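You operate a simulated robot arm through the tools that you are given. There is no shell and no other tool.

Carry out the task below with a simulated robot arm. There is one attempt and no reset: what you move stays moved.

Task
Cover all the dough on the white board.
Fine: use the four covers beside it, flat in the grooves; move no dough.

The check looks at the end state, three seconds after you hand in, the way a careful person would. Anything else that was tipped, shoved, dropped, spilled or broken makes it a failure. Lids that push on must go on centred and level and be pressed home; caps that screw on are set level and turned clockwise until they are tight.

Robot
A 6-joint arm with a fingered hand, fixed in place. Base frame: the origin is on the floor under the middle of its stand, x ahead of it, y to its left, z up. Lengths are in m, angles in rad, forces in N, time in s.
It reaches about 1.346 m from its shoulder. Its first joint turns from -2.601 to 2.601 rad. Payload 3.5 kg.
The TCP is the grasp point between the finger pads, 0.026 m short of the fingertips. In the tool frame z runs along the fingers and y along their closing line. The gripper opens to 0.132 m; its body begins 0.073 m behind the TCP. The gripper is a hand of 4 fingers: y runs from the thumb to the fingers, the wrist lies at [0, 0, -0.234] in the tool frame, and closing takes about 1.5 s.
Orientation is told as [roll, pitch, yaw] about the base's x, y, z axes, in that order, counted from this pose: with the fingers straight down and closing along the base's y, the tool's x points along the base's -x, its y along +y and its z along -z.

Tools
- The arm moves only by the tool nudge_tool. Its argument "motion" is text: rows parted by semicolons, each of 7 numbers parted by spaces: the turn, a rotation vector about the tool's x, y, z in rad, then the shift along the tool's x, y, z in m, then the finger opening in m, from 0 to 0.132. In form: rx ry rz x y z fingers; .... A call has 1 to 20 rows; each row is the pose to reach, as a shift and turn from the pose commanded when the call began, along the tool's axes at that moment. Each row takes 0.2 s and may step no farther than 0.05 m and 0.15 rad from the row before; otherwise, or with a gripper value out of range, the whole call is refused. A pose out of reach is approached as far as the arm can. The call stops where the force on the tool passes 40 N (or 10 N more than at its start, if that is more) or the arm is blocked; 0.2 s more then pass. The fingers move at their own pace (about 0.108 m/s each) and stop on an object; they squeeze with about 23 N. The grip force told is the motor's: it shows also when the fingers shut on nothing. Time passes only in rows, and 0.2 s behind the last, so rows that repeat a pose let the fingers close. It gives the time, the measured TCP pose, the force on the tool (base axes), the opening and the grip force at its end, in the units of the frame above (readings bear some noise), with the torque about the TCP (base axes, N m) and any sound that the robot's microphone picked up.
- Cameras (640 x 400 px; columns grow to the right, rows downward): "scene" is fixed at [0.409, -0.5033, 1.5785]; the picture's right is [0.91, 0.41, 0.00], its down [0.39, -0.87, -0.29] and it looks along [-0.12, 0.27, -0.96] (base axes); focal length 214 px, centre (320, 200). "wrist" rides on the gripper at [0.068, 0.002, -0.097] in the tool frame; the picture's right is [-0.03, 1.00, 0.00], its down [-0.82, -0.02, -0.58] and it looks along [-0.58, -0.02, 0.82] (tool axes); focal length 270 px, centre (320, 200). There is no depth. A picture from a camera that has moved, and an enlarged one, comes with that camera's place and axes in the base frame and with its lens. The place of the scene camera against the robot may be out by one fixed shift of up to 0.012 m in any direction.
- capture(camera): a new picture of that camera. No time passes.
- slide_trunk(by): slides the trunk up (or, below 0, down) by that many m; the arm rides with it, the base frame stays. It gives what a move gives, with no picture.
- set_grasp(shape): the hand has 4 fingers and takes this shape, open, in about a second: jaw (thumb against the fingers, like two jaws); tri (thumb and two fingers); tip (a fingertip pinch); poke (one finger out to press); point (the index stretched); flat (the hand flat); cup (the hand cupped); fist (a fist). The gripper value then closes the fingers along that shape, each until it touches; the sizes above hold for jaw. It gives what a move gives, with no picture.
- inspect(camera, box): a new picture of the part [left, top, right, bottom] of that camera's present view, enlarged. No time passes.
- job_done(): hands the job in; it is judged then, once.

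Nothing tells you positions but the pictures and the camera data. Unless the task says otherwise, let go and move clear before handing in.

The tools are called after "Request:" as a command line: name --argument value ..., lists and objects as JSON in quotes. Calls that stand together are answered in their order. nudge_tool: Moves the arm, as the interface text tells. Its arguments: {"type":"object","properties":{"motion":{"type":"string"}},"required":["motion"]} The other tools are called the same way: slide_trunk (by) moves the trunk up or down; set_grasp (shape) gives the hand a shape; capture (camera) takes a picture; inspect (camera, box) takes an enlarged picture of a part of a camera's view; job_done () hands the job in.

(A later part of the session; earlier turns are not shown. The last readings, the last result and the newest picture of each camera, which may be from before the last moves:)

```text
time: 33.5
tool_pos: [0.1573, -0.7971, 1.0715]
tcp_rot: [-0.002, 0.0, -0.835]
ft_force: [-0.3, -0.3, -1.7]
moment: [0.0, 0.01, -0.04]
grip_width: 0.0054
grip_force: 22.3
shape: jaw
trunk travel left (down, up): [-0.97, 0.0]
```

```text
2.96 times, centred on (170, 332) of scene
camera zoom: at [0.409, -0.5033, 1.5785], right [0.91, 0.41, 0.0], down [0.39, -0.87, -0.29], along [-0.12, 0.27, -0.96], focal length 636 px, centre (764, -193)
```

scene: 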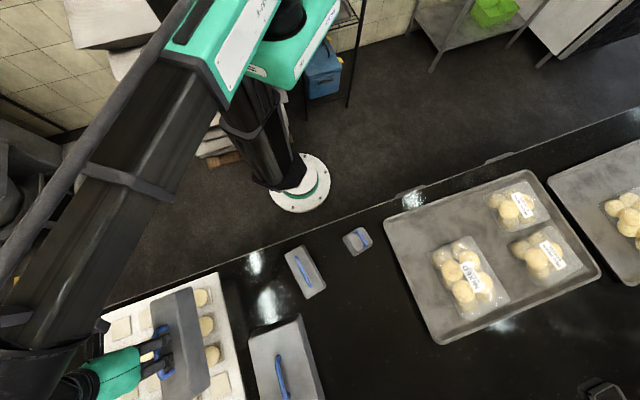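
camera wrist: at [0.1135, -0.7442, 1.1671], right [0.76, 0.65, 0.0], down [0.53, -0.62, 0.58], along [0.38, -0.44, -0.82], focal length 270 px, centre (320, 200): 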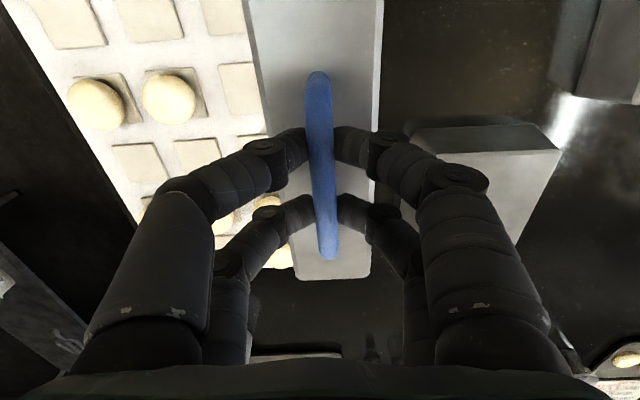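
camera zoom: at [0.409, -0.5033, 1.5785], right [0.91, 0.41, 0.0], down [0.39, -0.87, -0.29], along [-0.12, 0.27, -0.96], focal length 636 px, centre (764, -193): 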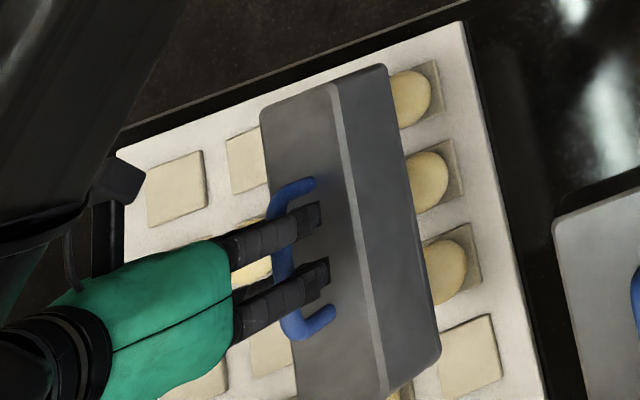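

The pad positions match my board model to within about 1 mm. I'll lower 0.09 m and look again before the last centimetres.

Request:
slide_trunk --by -0.06

Request:
slide_trunk --by -0.03

Request:
capture --camera "wrist"

Request:
inspect --camera "scene" --box '[90, 265, 250, 400]'

```text
time: 34.5
tool_pos: [0.1578, -0.7966, 1.0111]
tcp_rot: [-0.001, -0.001, -0.837]
ft_force: [0.9, -0.1, -2.0]
moment: [0.03, 0.01, 0.01]
grip_width: 0.0052
grip_force: 23.3
shape: jaw
trunk travel left (down, up): [-0.91, 0.06]
```

```text
time: 35.2
tool_pos: [0.1589, -0.7966, 0.9819]
tcp_rot: [-0.001, -0.001, -0.835]
ft_force: [0.0, -0.1, -1.4]
moment: [0.03, 0.03, 0.01]
grip_width: 0.0052
grip_force: 23.5
shape: jaw
trunk travel left (down, up): [-0.88, 0.09]
```

```text
taken
camera wrist: at [0.1134, -0.7442, 1.0771], right [0.76, 0.65, 0.0], down [0.53, -0.62, 0.58], along [0.38, -0.44, -0.82], focal length 270 px, centre (320, 200)
```

wrist: 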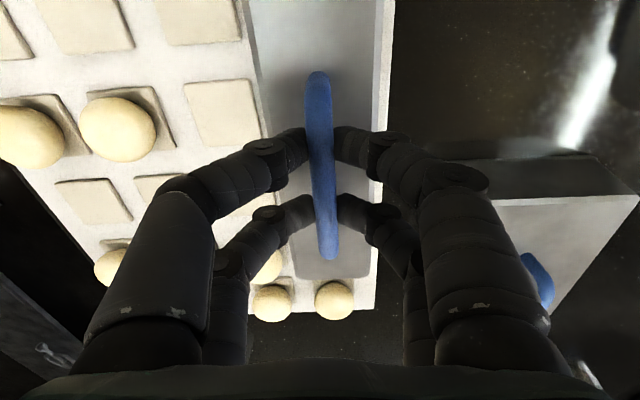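

```text
2.96 times, centred on (170, 332) of scene
camera zoom: at [0.409, -0.5033, 1.5785], right [0.91, 0.41, 0.0], down [0.39, -0.87, -0.29], along [-0.12, 0.27, -0.96], focal length 636 px, centre (764, -193)
```

zoom: 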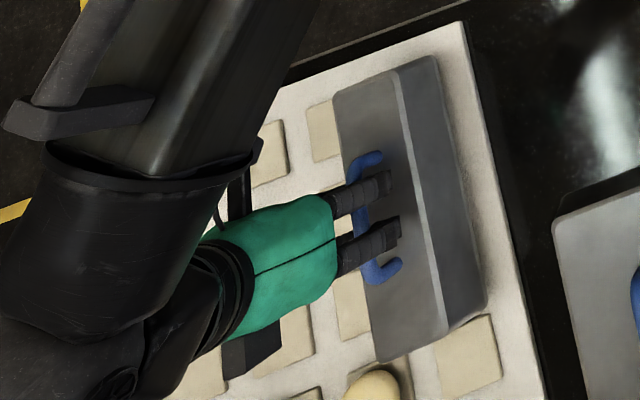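

Alignment looks right in both views. I'll lower the last part in small steps and watch the force.

Request:
slide_trunk --by -0.012

Request:
inspect --camera "wrist" --box '[160, 0, 420, 160]'

Request:
inspect --camera "wrist" --box '[240, 240, 440, 350]'

Request:
inspect --camera "scene" --box '[160, 265, 240, 365]'

```text
time: 35.8
tool_pos: [0.1581, -0.7977, 0.9691]
tcp_rot: [-0.002, 0.0, -0.836]
ft_force: [-0.5, -0.6, -2.1]
moment: [0.03, -0.01, 0.03]
grip_width: 0.0057
grip_force: 23.0
shape: jaw
trunk travel left (down, up): [-0.868, 0.102]
```

```text
2.46 times, centred on (290, 80) of wrist
camera zoom: at [0.1134, -0.7442, 1.0651], right [0.76, 0.65, 0.0], down [0.53, -0.62, 0.58], along [0.38, -0.44, -0.82], focal length 665 px, centre (394, 495)
```

zoom: 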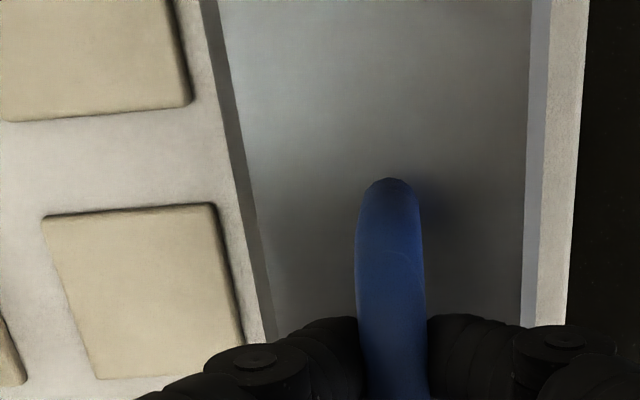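

```text
3.20 times, centred on (340, 295) of wrist
camera zoom: at [0.1134, -0.7442, 1.0651], right [0.76, 0.65, 0.0], down [0.53, -0.62, 0.58], along [0.38, -0.44, -0.82], focal length 865 px, centre (256, -104)
```

zoom: 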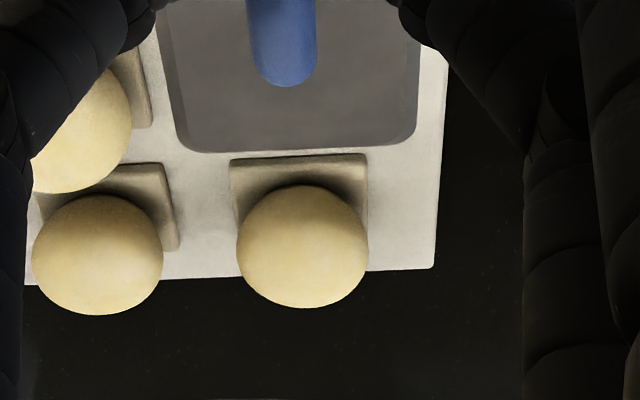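

```text
4.00 times, centred on (200, 315) of scene
camera zoom: at [0.409, -0.5033, 1.5785], right [0.91, 0.41, 0.0], down [0.39, -0.87, -0.29], along [-0.12, 0.27, -0.96], focal length 858 px, centre (800, -260)
```

zoom: 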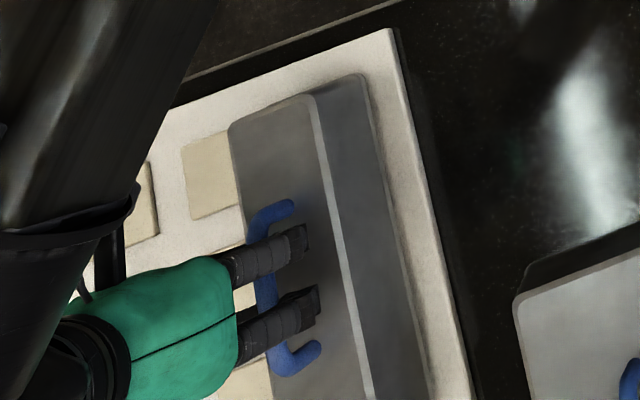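

Clearances to the neighbouring pads look even. I'll lower the last bit until the force shows the cover resting.

Request:
slide_trunk --by -0.006

Request:
slide_trunk --by -0.003

Request:
slide_trunk --by -0.002

```text
time: 36.4
tool_pos: [0.1574, -0.7973, 0.9637]
tcp_rot: [-0.001, 0.001, -0.836]
ft_force: [0.2, -0.3, -1.2]
moment: [0.03, -0.03, 0.0]
grip_width: 0.0054
grip_force: 23.5
shape: jaw
trunk travel left (down, up): [-0.862, 0.108]
```

```text
time: 36.9
tool_pos: [0.1581, -0.7975, 0.9604]
tcp_rot: [-0.002, 0.0, -0.834]
ft_force: [0.5, 0.5, -2.5]
moment: [0.01, 0.04, -0.02]
grip_width: 0.0054
grip_force: 22.8
shape: jaw
trunk travel left (down, up): [-0.859, 0.111]
```

```text
time: 37.4
tool_pos: [0.1579, -0.7968, 0.9577]
tcp_rot: [-0.003, 0.0, -0.837]
ft_force: [0.6, 0.3, -2.3]
moment: [0.02, 0.01, -0.04]
grip_width: 0.0053
grip_force: 22.8
shape: jaw
trunk travel left (down, up): [-0.857, 0.113]
```

Request:
slide_trunk --by -0.002

Request:
slide_trunk --by -0.002

Request:
slide_trunk --by -0.002

```text
time: 37.9
tool_pos: [0.1577, -0.797, 0.9563]
tcp_rot: [-0.001, 0.001, -0.836]
ft_force: [-1.4, -0.3, -2.8]
moment: [0.05, 0.03, 0.0]
grip_width: 0.0056
grip_force: 22.8
shape: jaw
trunk travel left (down, up): [-0.855, 0.115]
```

```text
time: 38.5
tool_pos: [0.1579, -0.7964, 0.9547]
tcp_rot: [-0.001, 0.001, -0.835]
ft_force: [-0.2, 1.4, 0.4]
moment: [0.01, 0.04, -0.03]
grip_width: 0.0054
grip_force: 22.9
shape: jaw
trunk travel left (down, up): [-0.853, 0.117]
```

```text
time: 39.0
tool_pos: [0.1574, -0.7962, 0.9533]
tcp_rot: [-0.001, -0.002, -0.835]
ft_force: [0.8, -1.3, 10.8]
moment: [0.0, -0.03, -0.02]
grip_width: 0.006
grip_force: 22.9
shape: jaw
trunk travel left (down, up): [-0.851, 0.119]
```

Contact registers at TCP z≈0.954. I'll check that the rim is down in the grooves rather than sitting on a pad.

Request:
inspect --camera "wrist" --box '[160, 0, 420, 160]'

Request:
inspect --camera "wrist" --box '[240, 240, 440, 350]'

Request:
inspect --camera "scene" --box '[160, 265, 240, 365]'

Request:
capture --camera "wrist"

```text
2.46 times, centred on (290, 80) of wrist
camera zoom: at [0.1134, -0.7437, 1.0488], right [0.76, 0.65, 0.0], down [0.53, -0.62, 0.58], along [0.38, -0.44, -0.82], focal length 665 px, centre (394, 495)
```

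zoom: 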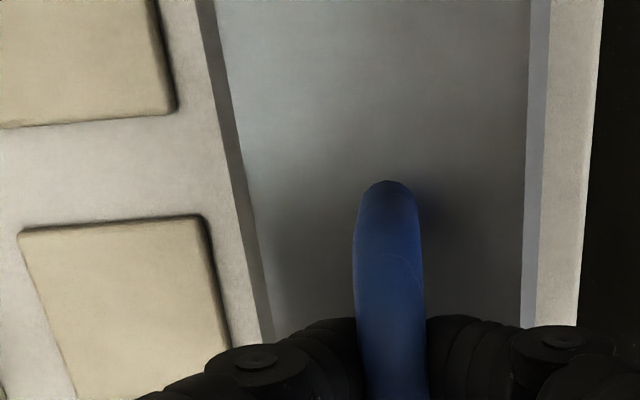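

```text
3.20 times, centred on (340, 295) of wrist
camera zoom: at [0.1134, -0.7437, 1.0488], right [0.76, 0.65, 0.0], down [0.53, -0.62, 0.58], along [0.38, -0.44, -0.82], focal length 865 px, centre (256, -104)
```

zoom: 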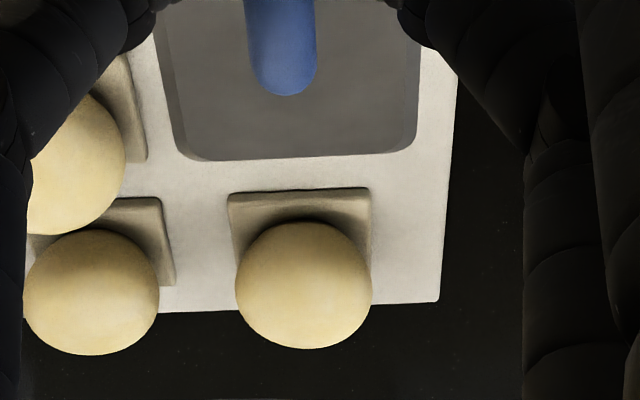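

```text
4.00 times, centred on (200, 315) of scene
camera zoom: at [0.409, -0.5033, 1.5785], right [0.91, 0.41, 0.0], down [0.39, -0.87, -0.29], along [-0.12, 0.27, -0.96], focal length 858 px, centre (800, -260)
```

zoom: 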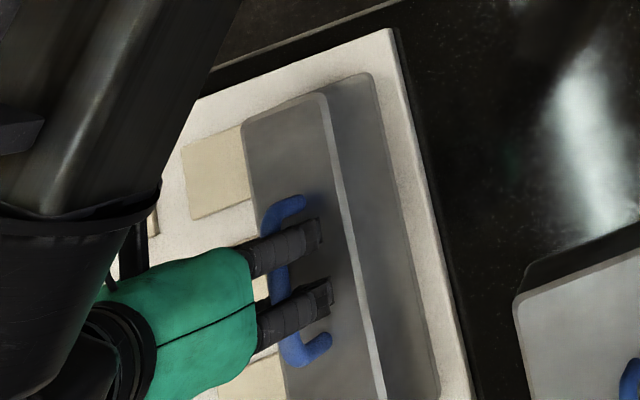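

```text
taken
camera wrist: at [0.1134, -0.7437, 1.0488], right [0.76, 0.65, 0.0], down [0.53, -0.62, 0.58], along [0.38, -0.44, -0.82], focal length 270 px, centre (320, 200)
```

wrist: 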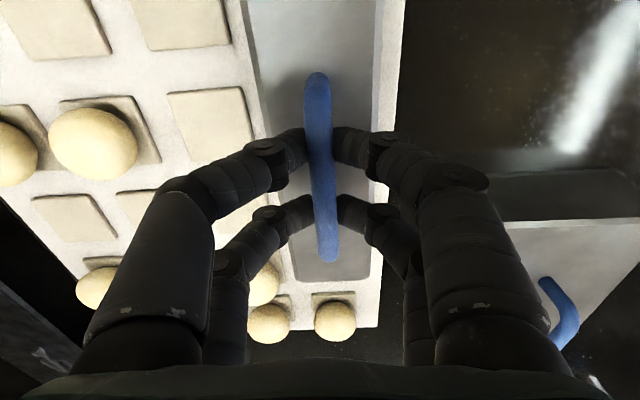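

The cover appears to be seated on C4 R1–R3. I'll take the pressing load off, open the fingers, rise clear and inspect it.

Request:
slide_trunk --by 0.001

Request:
nudge_tool --motion "0 0 0 0 0 0 0.015; 0 0 0 0 0 0 0.03; 0 0 0 0 0 0 0.045; 0 0 0 0 0 0 0.05; 0 0 0 0 0 0 0.05; 0 0 0 0 0 0 0.05"

Request:
slide_trunk --by 0.06

Request:
slide_trunk --by 0.058

Request:
capture --camera "wrist"

Request:
inspect --camera "wrist" --box '[180, 0, 420, 150]'

Request:
inspect --camera "wrist" --box '[200, 100, 440, 250]'

```text
time: 39.5
tool_pos: [0.1579, -0.7973, 0.9533]
tcp_rot: [-0.001, -0.001, -0.836]
ft_force: [1.1, 0.0, 2.8]
moment: [0.01, -0.03, -0.01]
grip_width: 0.006
grip_force: 22.9
shape: jaw
trunk travel left (down, up): [-0.852, 0.118]
```

```text
time: 40.9
tool_pos: [0.1588, -0.7966, 0.9525]
tcp_rot: [-0.001, 0.0, -0.835]
ft_force: [0.3, -0.3, -0.3]
moment: [0.04, 0.01, 0.02]
grip_width: 0.0496
grip_force: 0.0
shape: jaw
trunk travel left (down, up): [-0.852, 0.118]
```

```text
time: 41.9
tool_pos: [0.1577, -0.7967, 1.0116]
tcp_rot: [-0.003, 0.0, -0.837]
ft_force: [-0.1, -0.3, 0.1]
moment: [0.02, -0.03, -0.01]
grip_width: 0.0498
grip_force: 0.1
shape: jaw
trunk travel left (down, up): [-0.912, 0.058]
```

```text
time: 42.9
tool_pos: [0.1576, -0.797, 1.071]
tcp_rot: [-0.002, 0.001, -0.835]
ft_force: [-0.7, 0.0, -0.4]
moment: [-0.03, 0.02, 0.02]
grip_width: 0.0496
grip_force: 0.1
shape: jaw
trunk travel left (down, up): [-0.97, 0.0]
```

```text
taken
camera wrist: at [0.1135, -0.7442, 1.1672], right [0.76, 0.65, 0.0], down [0.53, -0.62, 0.58], along [0.38, -0.44, -0.82], focal length 270 px, centre (320, 200)
```

wrist: 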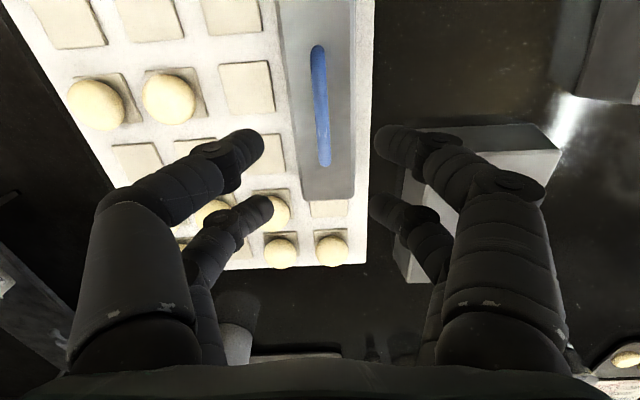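

```text
2.67 times, centred on (300, 75) of wrist
camera zoom: at [0.1135, -0.7442, 1.1672], right [0.76, 0.65, 0.0], down [0.53, -0.62, 0.58], along [0.38, -0.44, -0.82], focal length 721 px, centre (373, 533)
```

zoom: 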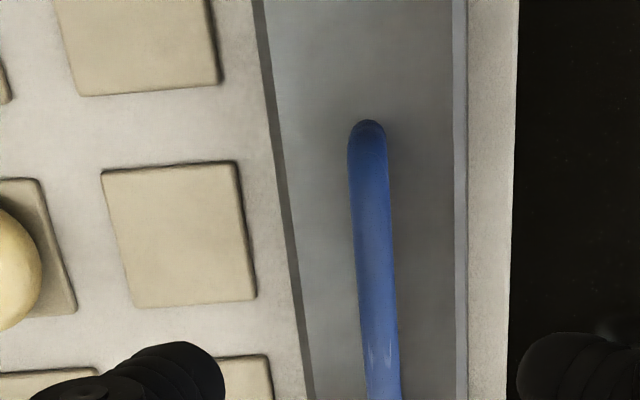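

```text
2.67 times, centred on (320, 175) of wrist
camera zoom: at [0.1135, -0.7442, 1.1672], right [0.76, 0.65, 0.0], down [0.53, -0.62, 0.58], along [0.38, -0.44, -0.82], focal length 721 px, centre (320, 267)
```

zoom: 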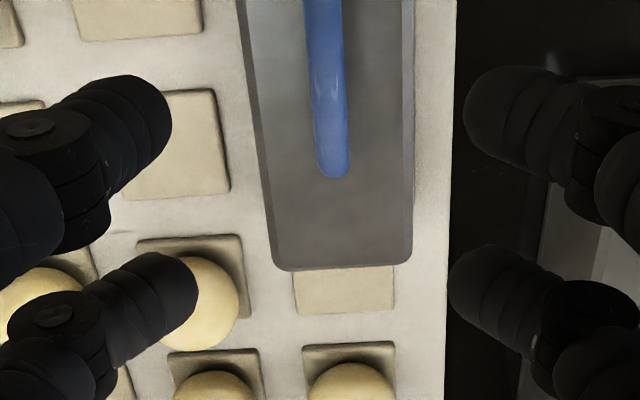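

The cover looks level, but I want to measure its fit along the column, so I'll back off toward the robot to see its near end.

Request:
nudge_tool --motion "0 0 0 0.045 0 0 0.05; 0 0 0 0.09 0 0 0.05; 0 0 0 0.135 0 0 0.05; 0 0 0 0.15 0 0 0.05; 0 0 0 0.15 0 0 0.05"

Request:
capture --camera "wrist"

Request:
inspect --camera "wrist" --box '[230, 50, 410, 162]'

Request:
inspect --camera "wrist" --box '[230, 150, 430, 275]'

```text
time: 44.1
tool_pos: [0.058, -0.6882, 1.0716]
tcp_rot: [-0.002, 0.0, -0.834]
ft_force: [-0.2, 0.2, -0.2]
moment: [-0.01, -0.01, 0.01]
grip_width: 0.0497
grip_force: 0.0
shape: jaw
trunk travel left (down, up): [-0.97, 0.0]
```

```text
taken
camera wrist: at [0.0132, -0.6346, 1.1672], right [0.76, 0.65, 0.0], down [0.53, -0.62, 0.58], along [0.38, -0.44, -0.82], focal length 270 px, centre (320, 200)
```

wrist: 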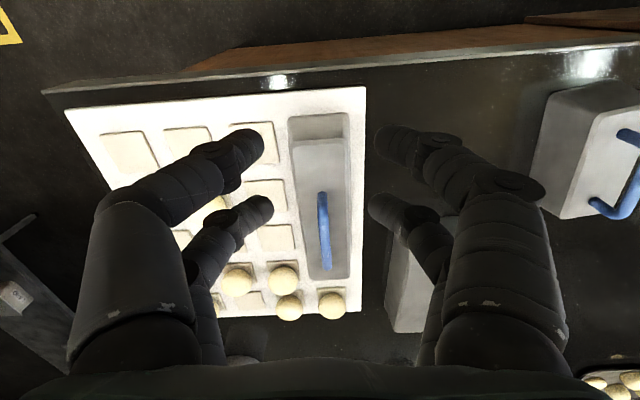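

```text
3.56 times, centred on (320, 106) of wrist
camera zoom: at [0.0132, -0.6346, 1.1672], right [0.76, 0.65, 0.0], down [0.53, -0.62, 0.58], along [0.38, -0.44, -0.82], focal length 961 px, centre (320, 534)
```

zoom: 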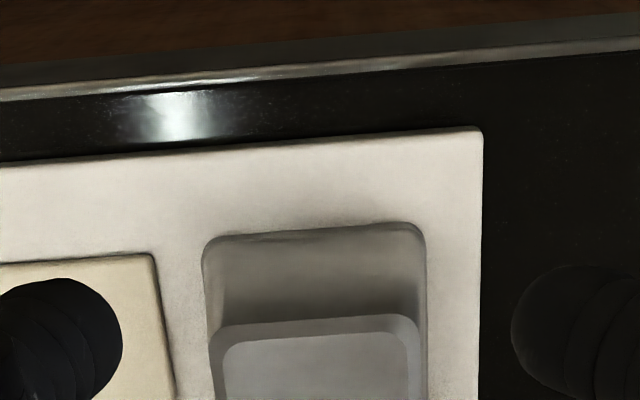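

```text
3.20 times, centred on (330, 212) of wrist
camera zoom: at [0.0132, -0.6346, 1.1672], right [0.76, 0.65, 0.0], down [0.53, -0.62, 0.58], along [0.38, -0.44, -0.82], focal length 865 px, centre (288, 160)
```

zoom: 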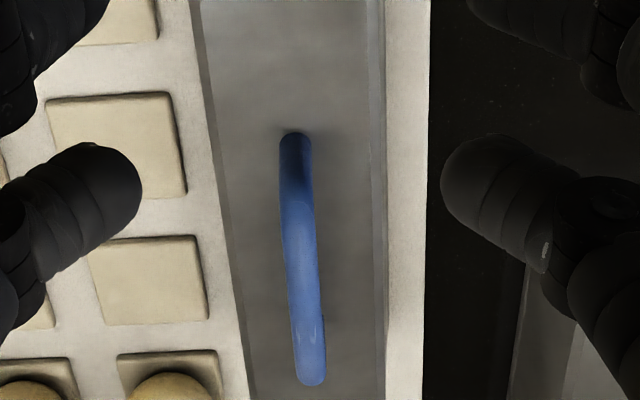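

The near rim looks only a few mm ahead of the pads' near edge, so the handle may not be quite centred on the cover. I'll check with the scene camera, which sees the cover's right wall.

Request:
inspect --camera "scene" --box '[150, 260, 260, 400]'

Request:
capture --camera "scene"

```text
2.86 times, centred on (205, 330) of scene
camera zoom: at [0.409, -0.5033, 1.5785], right [0.91, 0.41, 0.0], down [0.39, -0.87, -0.29], along [-0.12, 0.27, -0.96], focal length 613 px, centre (649, -171)
```

zoom: 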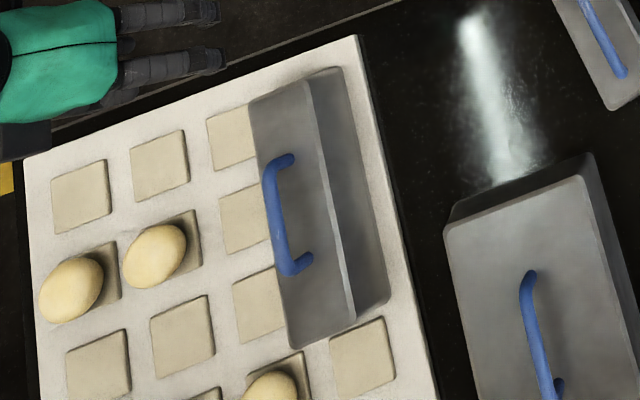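

```text
taken
```

scene: 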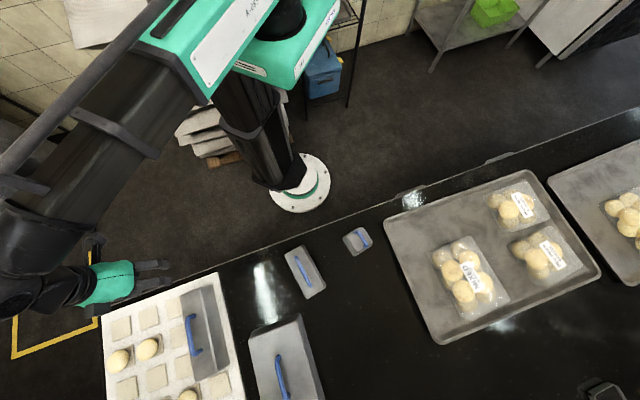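

The scene view shows the far rim in the middle of the R3/R4 groove and the near rim ahead of the R1 pad, and contact came about 10 mm above table level. I'll zoom in to confirm that the board itself is about 10 mm thick, which would mean the rim is truly down.

Request:
inspect --camera "wrist" --box '[320, 75, 380, 120]'

Request:
inspect --camera "wrist" --box '[270, 100, 370, 170]'

Request:
inspect --camera "scene" --box '[195, 270, 235, 300]'

Request:
inspect --camera "scene" --box '[250, 345, 300, 400]'

Request:
inspect --camera "scene" --box '[250, 345, 300, 382]'

Request:
inspect --camera "scene" --box '[255, 345, 295, 375]'

Request:
inspect --camera "scene" --box '[200, 345, 240, 375]'

```text
8.89 times, centred on (350, 98) of wrist
camera zoom: at [0.0132, -0.6346, 1.1672], right [0.76, 0.65, 0.0], down [0.53, -0.62, 0.58], along [0.38, -0.44, -0.82], focal length 2402 px, centre (53, 1111)
```

zoom: 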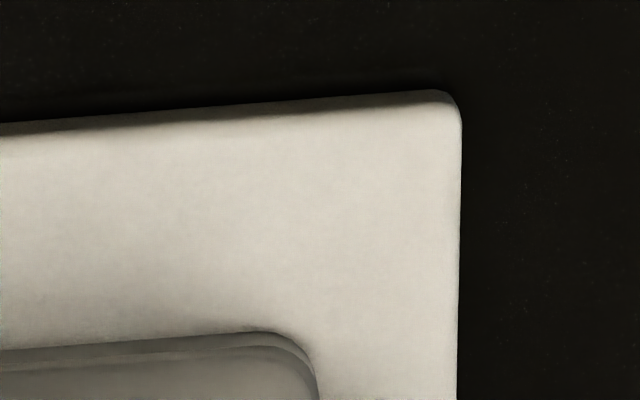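

```text
5.71 times, centred on (320, 135) of wrist
camera zoom: at [0.0132, -0.6346, 1.1672], right [0.76, 0.65, 0.0], down [0.53, -0.62, 0.58], along [0.38, -0.44, -0.82], focal length 1544 px, centre (320, 571)
```

zoom: 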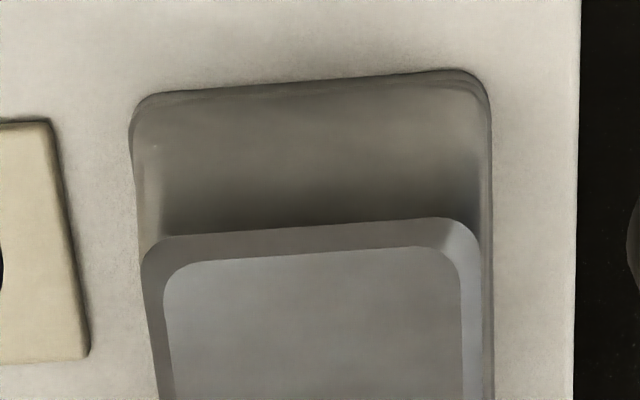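

```text
13.33 times, centred on (215, 285) of scene
camera zoom: at [0.409, -0.5033, 1.5785], right [0.91, 0.41, 0.0], down [0.39, -0.87, -0.29], along [-0.12, 0.27, -0.96], focal length 2860 px, centre (1720, -933)
```

zoom: 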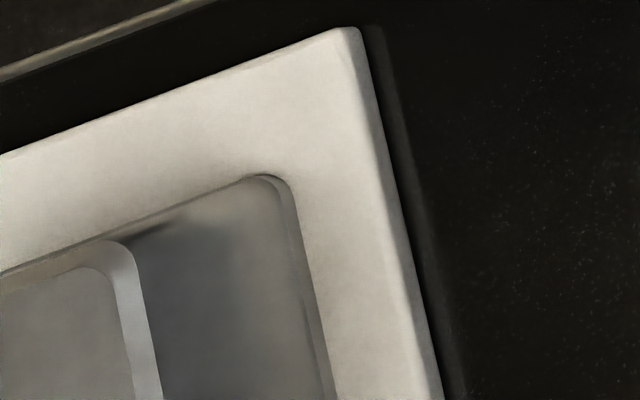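

```text
7.27 times, centred on (275, 372) of scene
camera zoom: at [0.409, -0.5033, 1.5785], right [0.91, 0.41, 0.0], down [0.39, -0.87, -0.29], along [-0.12, 0.27, -0.96], focal length 1560 px, centre (647, -1054)
```

zoom: 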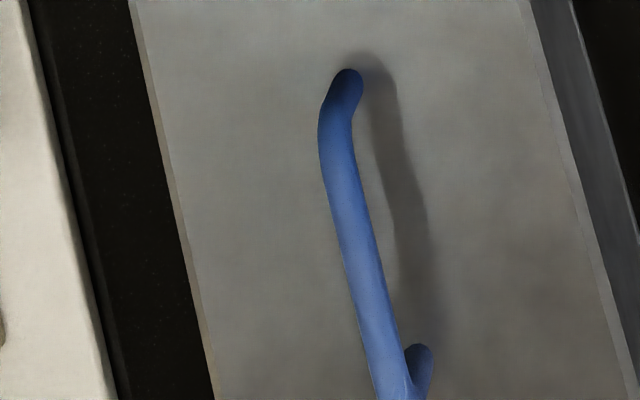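

```text
10.81 times, centred on (275, 364) of scene
camera zoom: at [0.409, -0.5033, 1.5785], right [0.91, 0.41, 0.0], down [0.39, -0.87, -0.29], along [-0.12, 0.27, -0.96], focal length 2319 px, centre (806, -1568)
```

zoom: 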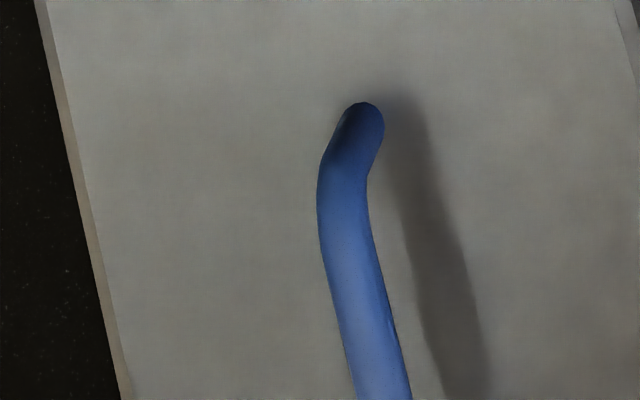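

```text
13.33 times, centred on (275, 360) of scene
camera zoom: at [0.409, -0.5033, 1.5785], right [0.91, 0.41, 0.0], down [0.39, -0.87, -0.29], along [-0.12, 0.27, -0.96], focal length 2860 px, centre (920, -1933)
```

zoom: 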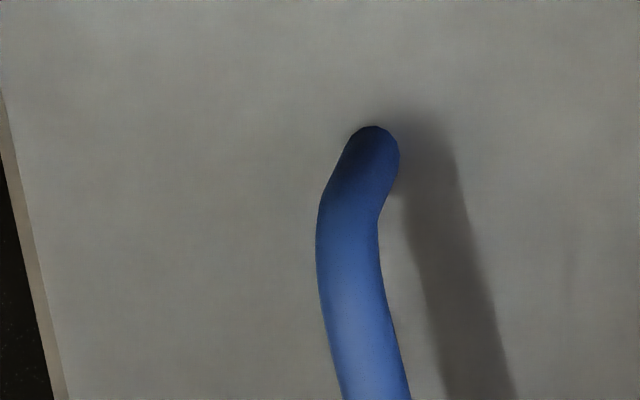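

```text
13.33 times, centred on (220, 360) of scene
camera zoom: at [0.409, -0.5033, 1.5785], right [0.91, 0.41, 0.0], down [0.39, -0.87, -0.29], along [-0.12, 0.27, -0.96], focal length 2860 px, centre (1653, -1933)
```

zoom: 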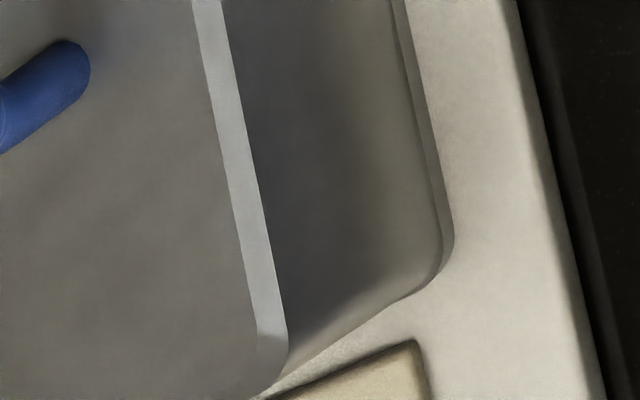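

Measured in the high-zoom scene view, the 1×3 rim runs e2≈0.5595 to 0.803. It is in the grooves but about 6 mm too far from me, because the handle is slightly off the cover's centre. I'll regrasp, lift a little, shift it about 6 mm toward me and reseat it so it leaves room for the 2×3 cover.

Request:
nudge_tool --motion "0 0 0 -0.045 0 0 0.05; 0 0 0 -0.09 0 0 0.05; 0 0 0 -0.135 0 0 0.05; 0 0 0 -0.15 0 0 0.05; 0 0 0 -0.15 0 0 0.05"

Request:
slide_trunk --by -0.08

Request:
slide_trunk --by -0.037

Request:
capture --camera "wrist"

```text
time: 45.3
tool_pos: [0.1585, -0.7976, 1.0714]
tcp_rot: [-0.003, 0.0, -0.836]
ft_force: [0.8, 0.0, -0.2]
moment: [-0.01, 0.01, -0.01]
grip_width: 0.0497
grip_force: 0.2
shape: jaw
trunk travel left (down, up): [-0.97, 0.0]
```

```text
time: 46.4
tool_pos: [0.1592, -0.7981, 0.9907]
tcp_rot: [-0.002, 0.0, -0.836]
ft_force: [-0.3, 0.6, 0.6]
moment: [0.02, 0.05, 0.03]
grip_width: 0.0497
grip_force: 0.0
shape: jaw
trunk travel left (down, up): [-0.89, 0.08]
```

```text
time: 47.2
tool_pos: [0.1576, -0.798, 0.9549]
tcp_rot: [-0.001, 0.001, -0.836]
ft_force: [-0.3, 0.3, -0.8]
moment: [-0.01, 0.02, -0.01]
grip_width: 0.0495
grip_force: 0.1
shape: jaw
trunk travel left (down, up): [-0.853, 0.117]
```

```text
taken
camera wrist: at [0.1136, -0.7448, 1.0502], right [0.76, 0.65, 0.0], down [0.53, -0.62, 0.58], along [0.38, -0.44, -0.82], focal length 270 px, centre (320, 200)
```

wrist: 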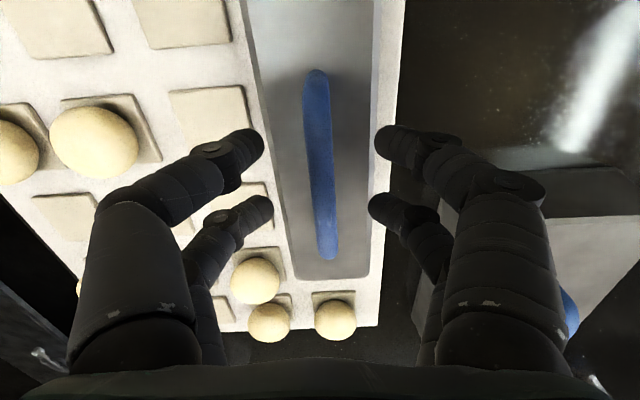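

Request:
nudge_tool --motion "0 0 0 0 0 0 0.03; 0 0 0 0 0 0 0.015; 0 0 0 0 0 0 0; 0 0 0 0 0 0 0; 0 0 0 0 0 0 0; 0 0 0 0 0 0 0; 0 0 0 0 0 0 0; 0 0 0 0 0 0 0"

Request:
slide_trunk --by 0.018

Request:
nudge_tool --motion "0 0 0 0.0033 0.0006 0 0; 0 0 0 0.0066 0.0012 0 0; 0 0 0 0.0066 0.0012 0 0"

Request:
slide_trunk --by -0.014

Request:
slide_trunk --by -0.003

Request:
slide_trunk --by -0.0015

```text
time: 49.0
tool_pos: [0.1588, -0.7969, 0.954]
tcp_rot: [-0.002, 0.0, -0.835]
ft_force: [-0.6, 0.1, -1.5]
moment: [-0.02, 0.01, 0.02]
grip_width: 0.0
grip_force: 23.0
shape: jaw
trunk travel left (down, up): [-0.853, 0.117]
```

```text
time: 49.7
tool_pos: [0.1585, -0.7988, 0.9726]
tcp_rot: [-0.001, 0.001, -0.837]
ft_force: [0.4, -0.2, -2.3]
moment: [0.0, -0.01, 0.0]
grip_width: 0.0001
grip_force: 23.4
shape: jaw
trunk travel left (down, up): [-0.871, 0.099]
```

```text
time: 50.5
tool_pos: [0.1543, -0.7932, 0.9722]
tcp_rot: [-0.002, 0.001, -0.835]
ft_force: [0.1, -0.8, -2.4]
moment: [0.01, 0.01, -0.03]
grip_width: 0.0
grip_force: 23.2
shape: jaw
trunk travel left (down, up): [-0.871, 0.099]
```

```text
time: 51.1
tool_pos: [0.1545, -0.7922, 0.9588]
tcp_rot: [0.0, 0.0, -0.837]
ft_force: [-0.3, 0.2, -2.0]
moment: [-0.01, 0.0, -0.03]
grip_width: 0.0
grip_force: 23.0
shape: jaw
trunk travel left (down, up): [-0.857, 0.113]
```

```text
time: 51.6
tool_pos: [0.1539, -0.7917, 0.9544]
tcp_rot: [-0.001, 0.002, -0.835]
ft_force: [0.7, -0.1, -1.9]
moment: [-0.02, 0.03, 0.0]
grip_width: 0.0
grip_force: 23.1
shape: jaw
trunk travel left (down, up): [-0.854, 0.116]
```

```text
time: 52.1
tool_pos: [0.1544, -0.7927, 0.9547]
tcp_rot: [-0.001, 0.0, -0.837]
ft_force: [-0.1, -0.4, -2.1]
moment: [-0.02, 0.0, 0.0]
grip_width: 0.0001
grip_force: 22.3
shape: jaw
trunk travel left (down, up): [-0.852, 0.117]
```

Request:
slide_trunk --by -0.002

Request:
slide_trunk --by -0.002

Request:
inspect --camera "wrist" --box '[160, 0, 420, 160]'

Request:
capture --camera "wrist"

```text
time: 52.7
tool_pos: [0.1548, -0.792, 0.9527]
tcp_rot: [-0.002, 0.001, -0.836]
ft_force: [0.5, 0.1, -2.0]
moment: [-0.04, 0.01, 0.0]
grip_width: 0.0
grip_force: 22.8
shape: jaw
trunk travel left (down, up): [-0.85, 0.119]
```

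```text
time: 53.2
tool_pos: [0.1555, -0.7928, 0.9497]
tcp_rot: [-0.001, -0.001, -0.835]
ft_force: [0.6, 0.1, -1.7]
moment: [0.0, 0.01, 0.0]
grip_width: 0.0
grip_force: 22.5
shape: jaw
trunk travel left (down, up): [-0.848, 0.121]
```

```text
2.46 times, centred on (290, 80) of wrist
camera zoom: at [0.11, -0.739, 1.0456], right [0.76, 0.65, 0.0], down [0.53, -0.62, 0.58], along [0.38, -0.44, -0.82], focal length 665 px, centre (394, 495)
```

zoom: 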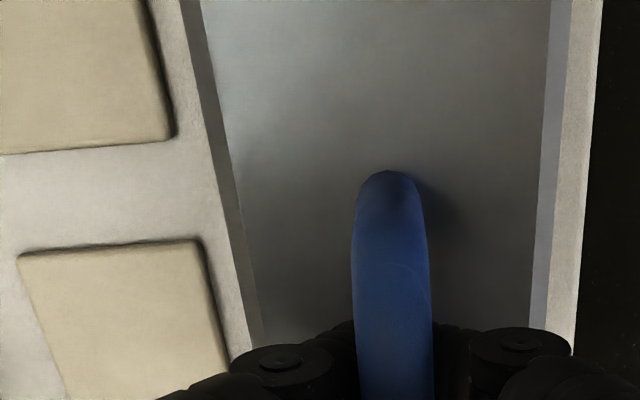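

```text
taken
camera wrist: at [0.11, -0.739, 1.0456], right [0.76, 0.65, 0.0], down [0.53, -0.62, 0.58], along [0.38, -0.44, -0.82], focal length 270 px, centre (320, 200)
```

wrist: 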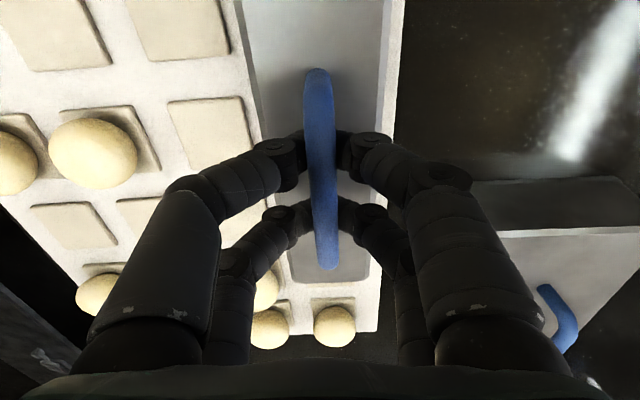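

Request:
slide_trunk --by -0.003

Request:
slide_trunk --by -0.002

Request:
slide_trunk --by -0.002

```text
time: 53.7
tool_pos: [0.1544, -0.7909, 0.9465]
tcp_rot: [-0.002, 0.001, -0.834]
ft_force: [0.5, -0.4, -1.6]
moment: [-0.03, -0.03, 0.01]
grip_width: 0.0
grip_force: 23.5
shape: jaw
trunk travel left (down, up): [-0.846, 0.124]
```

```text
time: 54.2
tool_pos: [0.1541, -0.7912, 0.9446]
tcp_rot: [-0.003, 0.001, -0.837]
ft_force: [0.3, 0.1, -2.0]
moment: [0.0, -0.01, -0.01]
grip_width: 0.0
grip_force: 22.8
shape: jaw
trunk travel left (down, up): [-0.844, 0.126]
```

```text
time: 54.8
tool_pos: [0.1529, -0.7922, 0.9431]
tcp_rot: [-0.001, -0.001, -0.837]
ft_force: [-0.1, -0.2, -1.8]
moment: [-0.01, 0.0, 0.02]
grip_width: 0.0
grip_force: 22.4
shape: jaw
trunk travel left (down, up): [-0.842, 0.128]
```

Request:
capture --camera "wrist"

Request:
inspect --camera "scene" --box '[195, 270, 235, 300]'

Request:
inspect --camera "scene" --box '[150, 265, 250, 390]'

```text
taken
camera wrist: at [0.11, -0.739, 1.0386], right [0.76, 0.65, 0.0], down [0.53, -0.62, 0.58], along [0.38, -0.44, -0.82], focal length 270 px, centre (320, 200)
```

wrist: 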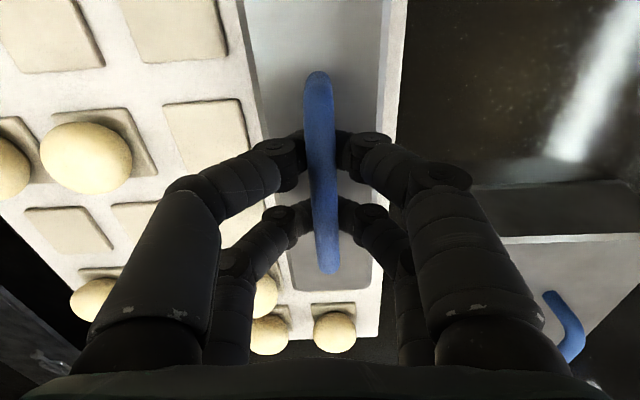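

```text
13.33 times, centred on (215, 285) of scene
camera zoom: at [0.409, -0.5033, 1.5785], right [0.91, 0.41, 0.0], down [0.39, -0.87, -0.29], along [-0.12, 0.27, -0.96], focal length 2860 px, centre (1720, -933)
```

zoom: 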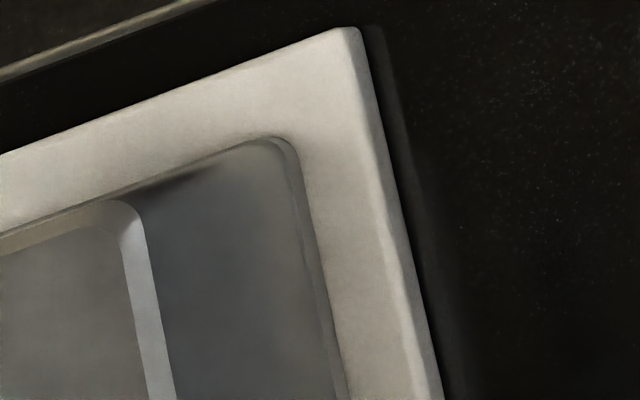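

```text
3.20 times, centred on (200, 328) of scene
camera zoom: at [0.409, -0.5033, 1.5785], right [0.91, 0.41, 0.0], down [0.39, -0.87, -0.29], along [-0.12, 0.27, -0.96], focal length 686 px, centre (704, -208)
```

zoom: 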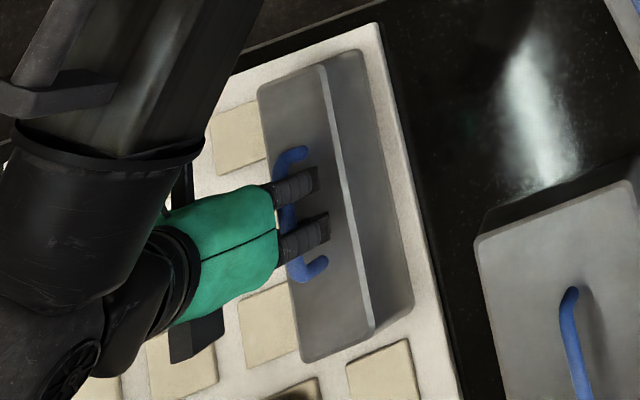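

Request:
slide_trunk --by -0.003

Request:
slide_trunk --by -0.003

Request:
inspect --camera "scene" --box '[195, 270, 235, 300]'

```text
time: 55.3
tool_pos: [0.1553, -0.7908, 0.9399]
tcp_rot: [-0.002, 0.0, -0.836]
ft_force: [-0.7, 0.4, 0.0]
moment: [0.01, 0.03, -0.02]
grip_width: 0.0
grip_force: 22.9
shape: jaw
trunk travel left (down, up): [-0.838, 0.131]
```

```text
time: 55.8
tool_pos: [0.1543, -0.791, 0.9367]
tcp_rot: [-0.003, -0.001, -0.835]
ft_force: [0.5, 0.7, 0.3]
moment: [0.01, 0.02, -0.03]
grip_width: 0.0
grip_force: 22.9
shape: jaw
trunk travel left (down, up): [-0.836, 0.134]
```

```text
13.33 times, centred on (215, 285) of scene
camera zoom: at [0.409, -0.5033, 1.5785], right [0.91, 0.41, 0.0], down [0.39, -0.87, -0.29], along [-0.12, 0.27, -0.96], focal length 2860 px, centre (1720, -933)
```

zoom: 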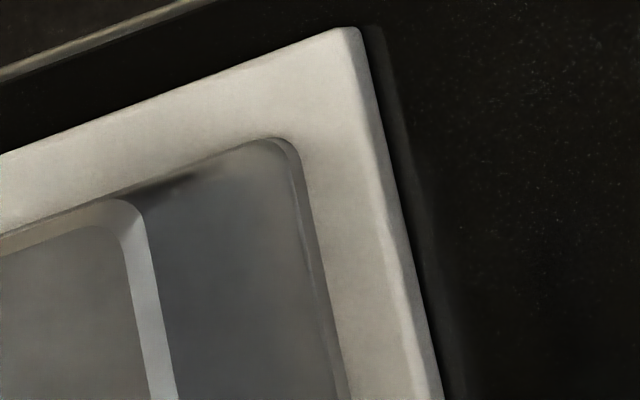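

The force has gone to zero, so the cover is down, and its rim is now centred within about 1 mm by my measurement. I'll release, rise and check.

Request:
nudge_tool --motion "0 0 0 0 0 0 0.015; 0 0 0 0 0 0 0.03; 0 0 0 0 0 0 0.045; 0 0 0 0 0 0 0.05; 0 0 0 0 0 0 0.05; 0 0 0 0 0 0 0.05"

Request:
slide_trunk --by 0.06

Request:
slide_trunk --by 0.074

Request:
nudge_tool --motion "0 0 0 0.045 0 0 0.05; 0 0 0 0.09 0 0 0.05; 0 0 0 0.135 0 0 0.05; 0 0 0 0.15 0 0 0.05; 0 0 0 0.15 0 0 0.05"

Request:
inspect --camera "scene" --box '[195, 270, 235, 300]'

Request:
inspect --camera "scene" --box '[200, 345, 240, 375]'

Request:
capture --camera "wrist"

Request:
inspect --camera "scene" --box '[90, 260, 260, 400]'

```text
time: 57.2
tool_pos: [0.1545, -0.7917, 0.9361]
tcp_rot: [-0.002, 0.002, -0.835]
ft_force: [0.6, -0.2, -0.3]
moment: [0.03, 0.01, -0.04]
grip_width: 0.0497
grip_force: 0.1
shape: jaw
trunk travel left (down, up): [-0.836, 0.134]
```

```text
time: 58.2
tool_pos: [0.155, -0.7911, 0.9968]
tcp_rot: [-0.002, 0.002, -0.837]
ft_force: [-1.2, -0.2, 0.6]
moment: [0.0, 0.0, 0.0]
grip_width: 0.0496
grip_force: 0.0
shape: jaw
trunk travel left (down, up): [-0.896, 0.074]
```

```text
time: 59.3
tool_pos: [0.1552, -0.7924, 1.0705]
tcp_rot: [-0.001, -0.002, -0.836]
ft_force: [-0.1, -0.1, 0.4]
moment: [0.01, 0.0, 0.04]
grip_width: 0.0497
grip_force: 0.0
shape: jaw
trunk travel left (down, up): [-0.97, 0.0]
```

```text
time: 60.5
tool_pos: [0.0543, -0.6825, 1.0705]
tcp_rot: [-0.003, 0.001, -0.835]
ft_force: [0.4, 0.1, -0.6]
moment: [-0.01, -0.02, 0.0]
grip_width: 0.0495
grip_force: 0.1
shape: jaw
trunk travel left (down, up): [-0.97, 0.0]
```

```text
13.33 times, centred on (215, 285) of scene
camera zoom: at [0.409, -0.5033, 1.5785], right [0.91, 0.41, 0.0], down [0.39, -0.87, -0.29], along [-0.12, 0.27, -0.96], focal length 2860 px, centre (1720, -933)
```

zoom: 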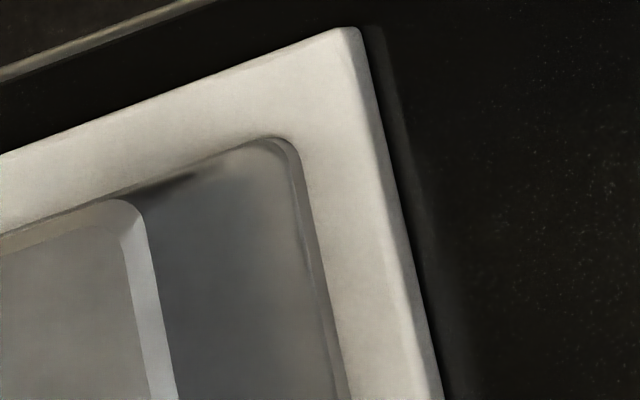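

```text
13.33 times, centred on (220, 360) of scene
camera zoom: at [0.409, -0.5033, 1.5785], right [0.91, 0.41, 0.0], down [0.39, -0.87, -0.29], along [-0.12, 0.27, -0.96], focal length 2860 px, centre (1653, -1933)
```

zoom: 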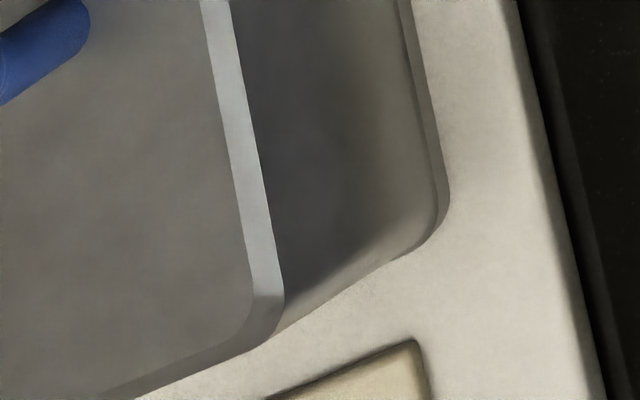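

```text
taken
camera wrist: at [0.0095, -0.6283, 1.1667], right [0.76, 0.65, 0.0], down [0.53, -0.62, 0.58], along [0.38, -0.44, -0.82], focal length 270 px, centre (320, 200)
```

wrist: 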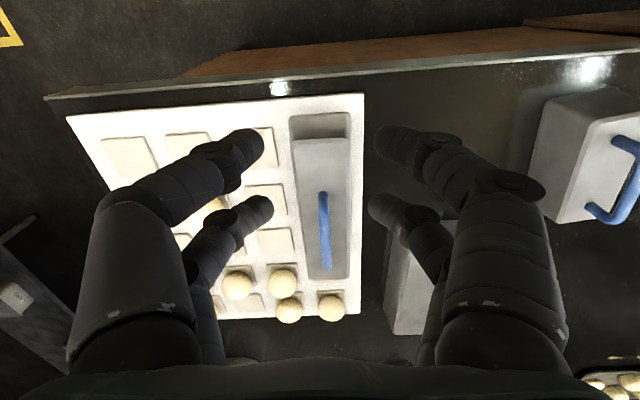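

```text
2.86 times, centred on (175, 330) of scene
camera zoom: at [0.409, -0.5033, 1.5785], right [0.91, 0.41, 0.0], down [0.39, -0.87, -0.29], along [-0.12, 0.27, -0.96], focal length 613 px, centre (734, -171)
```

zoom: 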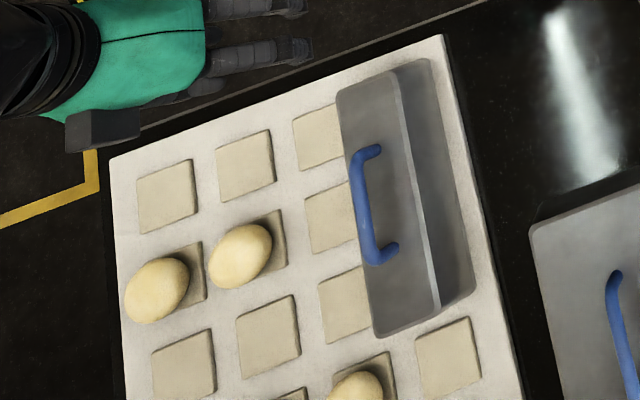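

The 1×3 cover is well placed. Next is the 2×3, which must be turned 90°, so with the hand empty I'll test whether the wrist reaches that yaw over its target (e1≈-0.614, e2≈0.878).

Request:
nudge_tool --motion "0 0 0.129 -0.0304 -0.0127 0 0.05; 0 0 0.258 -0.0609 -0.0254 0 0.05; 0 0 0.388 -0.0913 -0.038 0 0.05; 0 0 0.517 -0.1217 -0.0507 0 0.05; 0 0 0.646 -0.1522 -0.0634 0 0.05; 0 0 0.775 -0.1826 -0.0761 0 0.05; 0 0 0.904 -0.213 -0.0888 0 0.05; 0 0 1.033 -0.2435 -0.1015 0 0.05; 0 0 1.163 -0.2739 -0.1141 0 0.05; 0 0 1.292 -0.3043 -0.1268 0 0.05; 0 0 1.421 -0.3348 -0.1395 0 0.05; 0 0 1.55 -0.3652 -0.1522 0 0.05; 0 0 1.55 -0.3652 -0.1522 0 0.05; 0 0 1.55 -0.3652 -0.1522 0 0.05"

Request:
capture --camera "wrist"

Request:
capture --camera "scene"

```text
time: 63.5
tool_pos: [0.185, -1.0528, 1.0703]
tcp_rot: [0.001, -0.003, -2.385]
ft_force: [-0.1, 0.5, 0.0]
moment: [0.03, 0.0, 0.0]
grip_width: 0.0497
grip_force: 0.1
shape: jaw
trunk travel left (down, up): [-0.97, 0.0]
```

```text
taken
camera wrist: at [0.2355, -1.007, 1.1668], right [0.67, -0.75, 0.0], down [-0.61, -0.54, 0.58], along [-0.43, -0.39, -0.82], focal length 270 px, centre (320, 200)
```

wrist: 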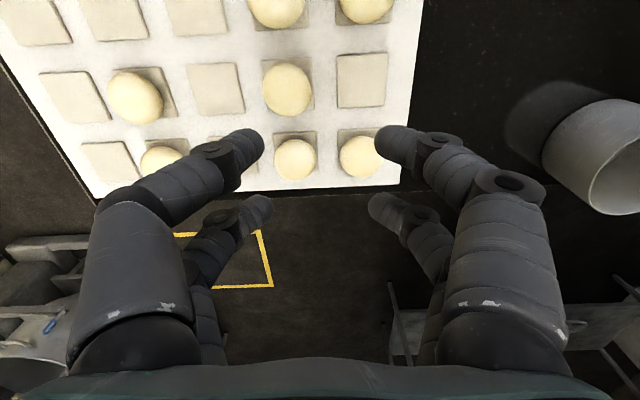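

```text
taken
```

scene: 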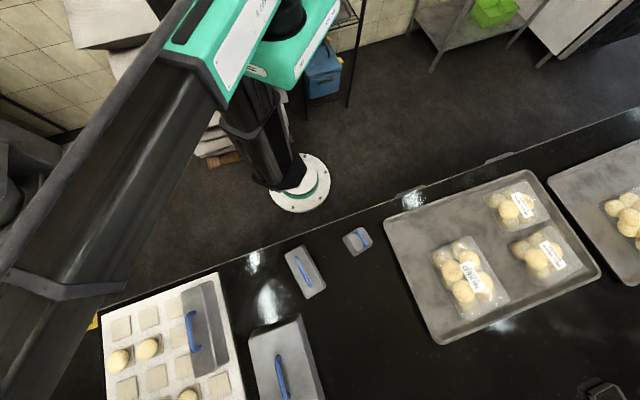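

The wrist reaches yaw -2.385 over the target. There is also a cup-like vessel beyond the board's far side that I must keep clear of. From this side view I'll refine the R4/R5 pad positions.

Request:
inspect --camera "wrist" --box '[180, 0, 440, 190]'

Request:
inspect --camera "wrist" --box '[500, 60, 640, 240]'

```text
2.11 times, centred on (310, 95) of wrist
camera zoom: at [0.2355, -1.007, 1.1668], right [0.67, -0.75, 0.0], down [-0.61, -0.54, 0.58], along [-0.43, -0.39, -0.82], focal length 569 px, centre (341, 421)
```

zoom: 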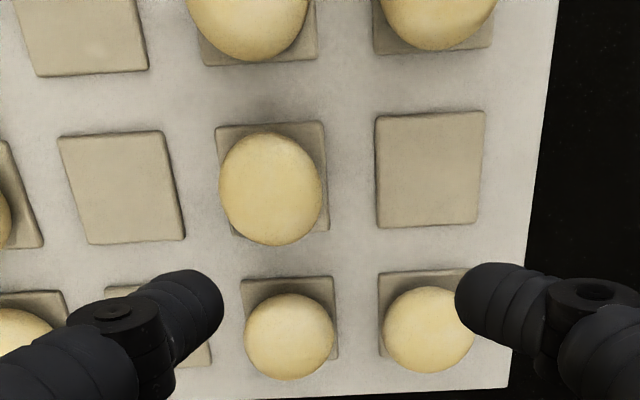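

```text
2.22 times, centred on (570, 150) of wrist
camera zoom: at [0.2355, -1.007, 1.1668], right [0.67, -0.75, 0.0], down [-0.61, -0.54, 0.58], along [-0.43, -0.39, -0.82], focal length 601 px, centre (-236, 311)
```

zoom: 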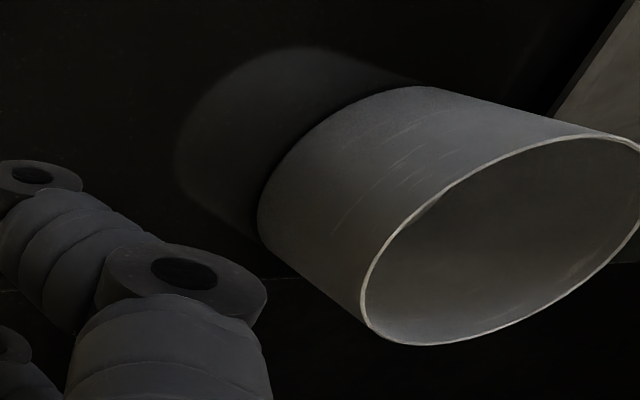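

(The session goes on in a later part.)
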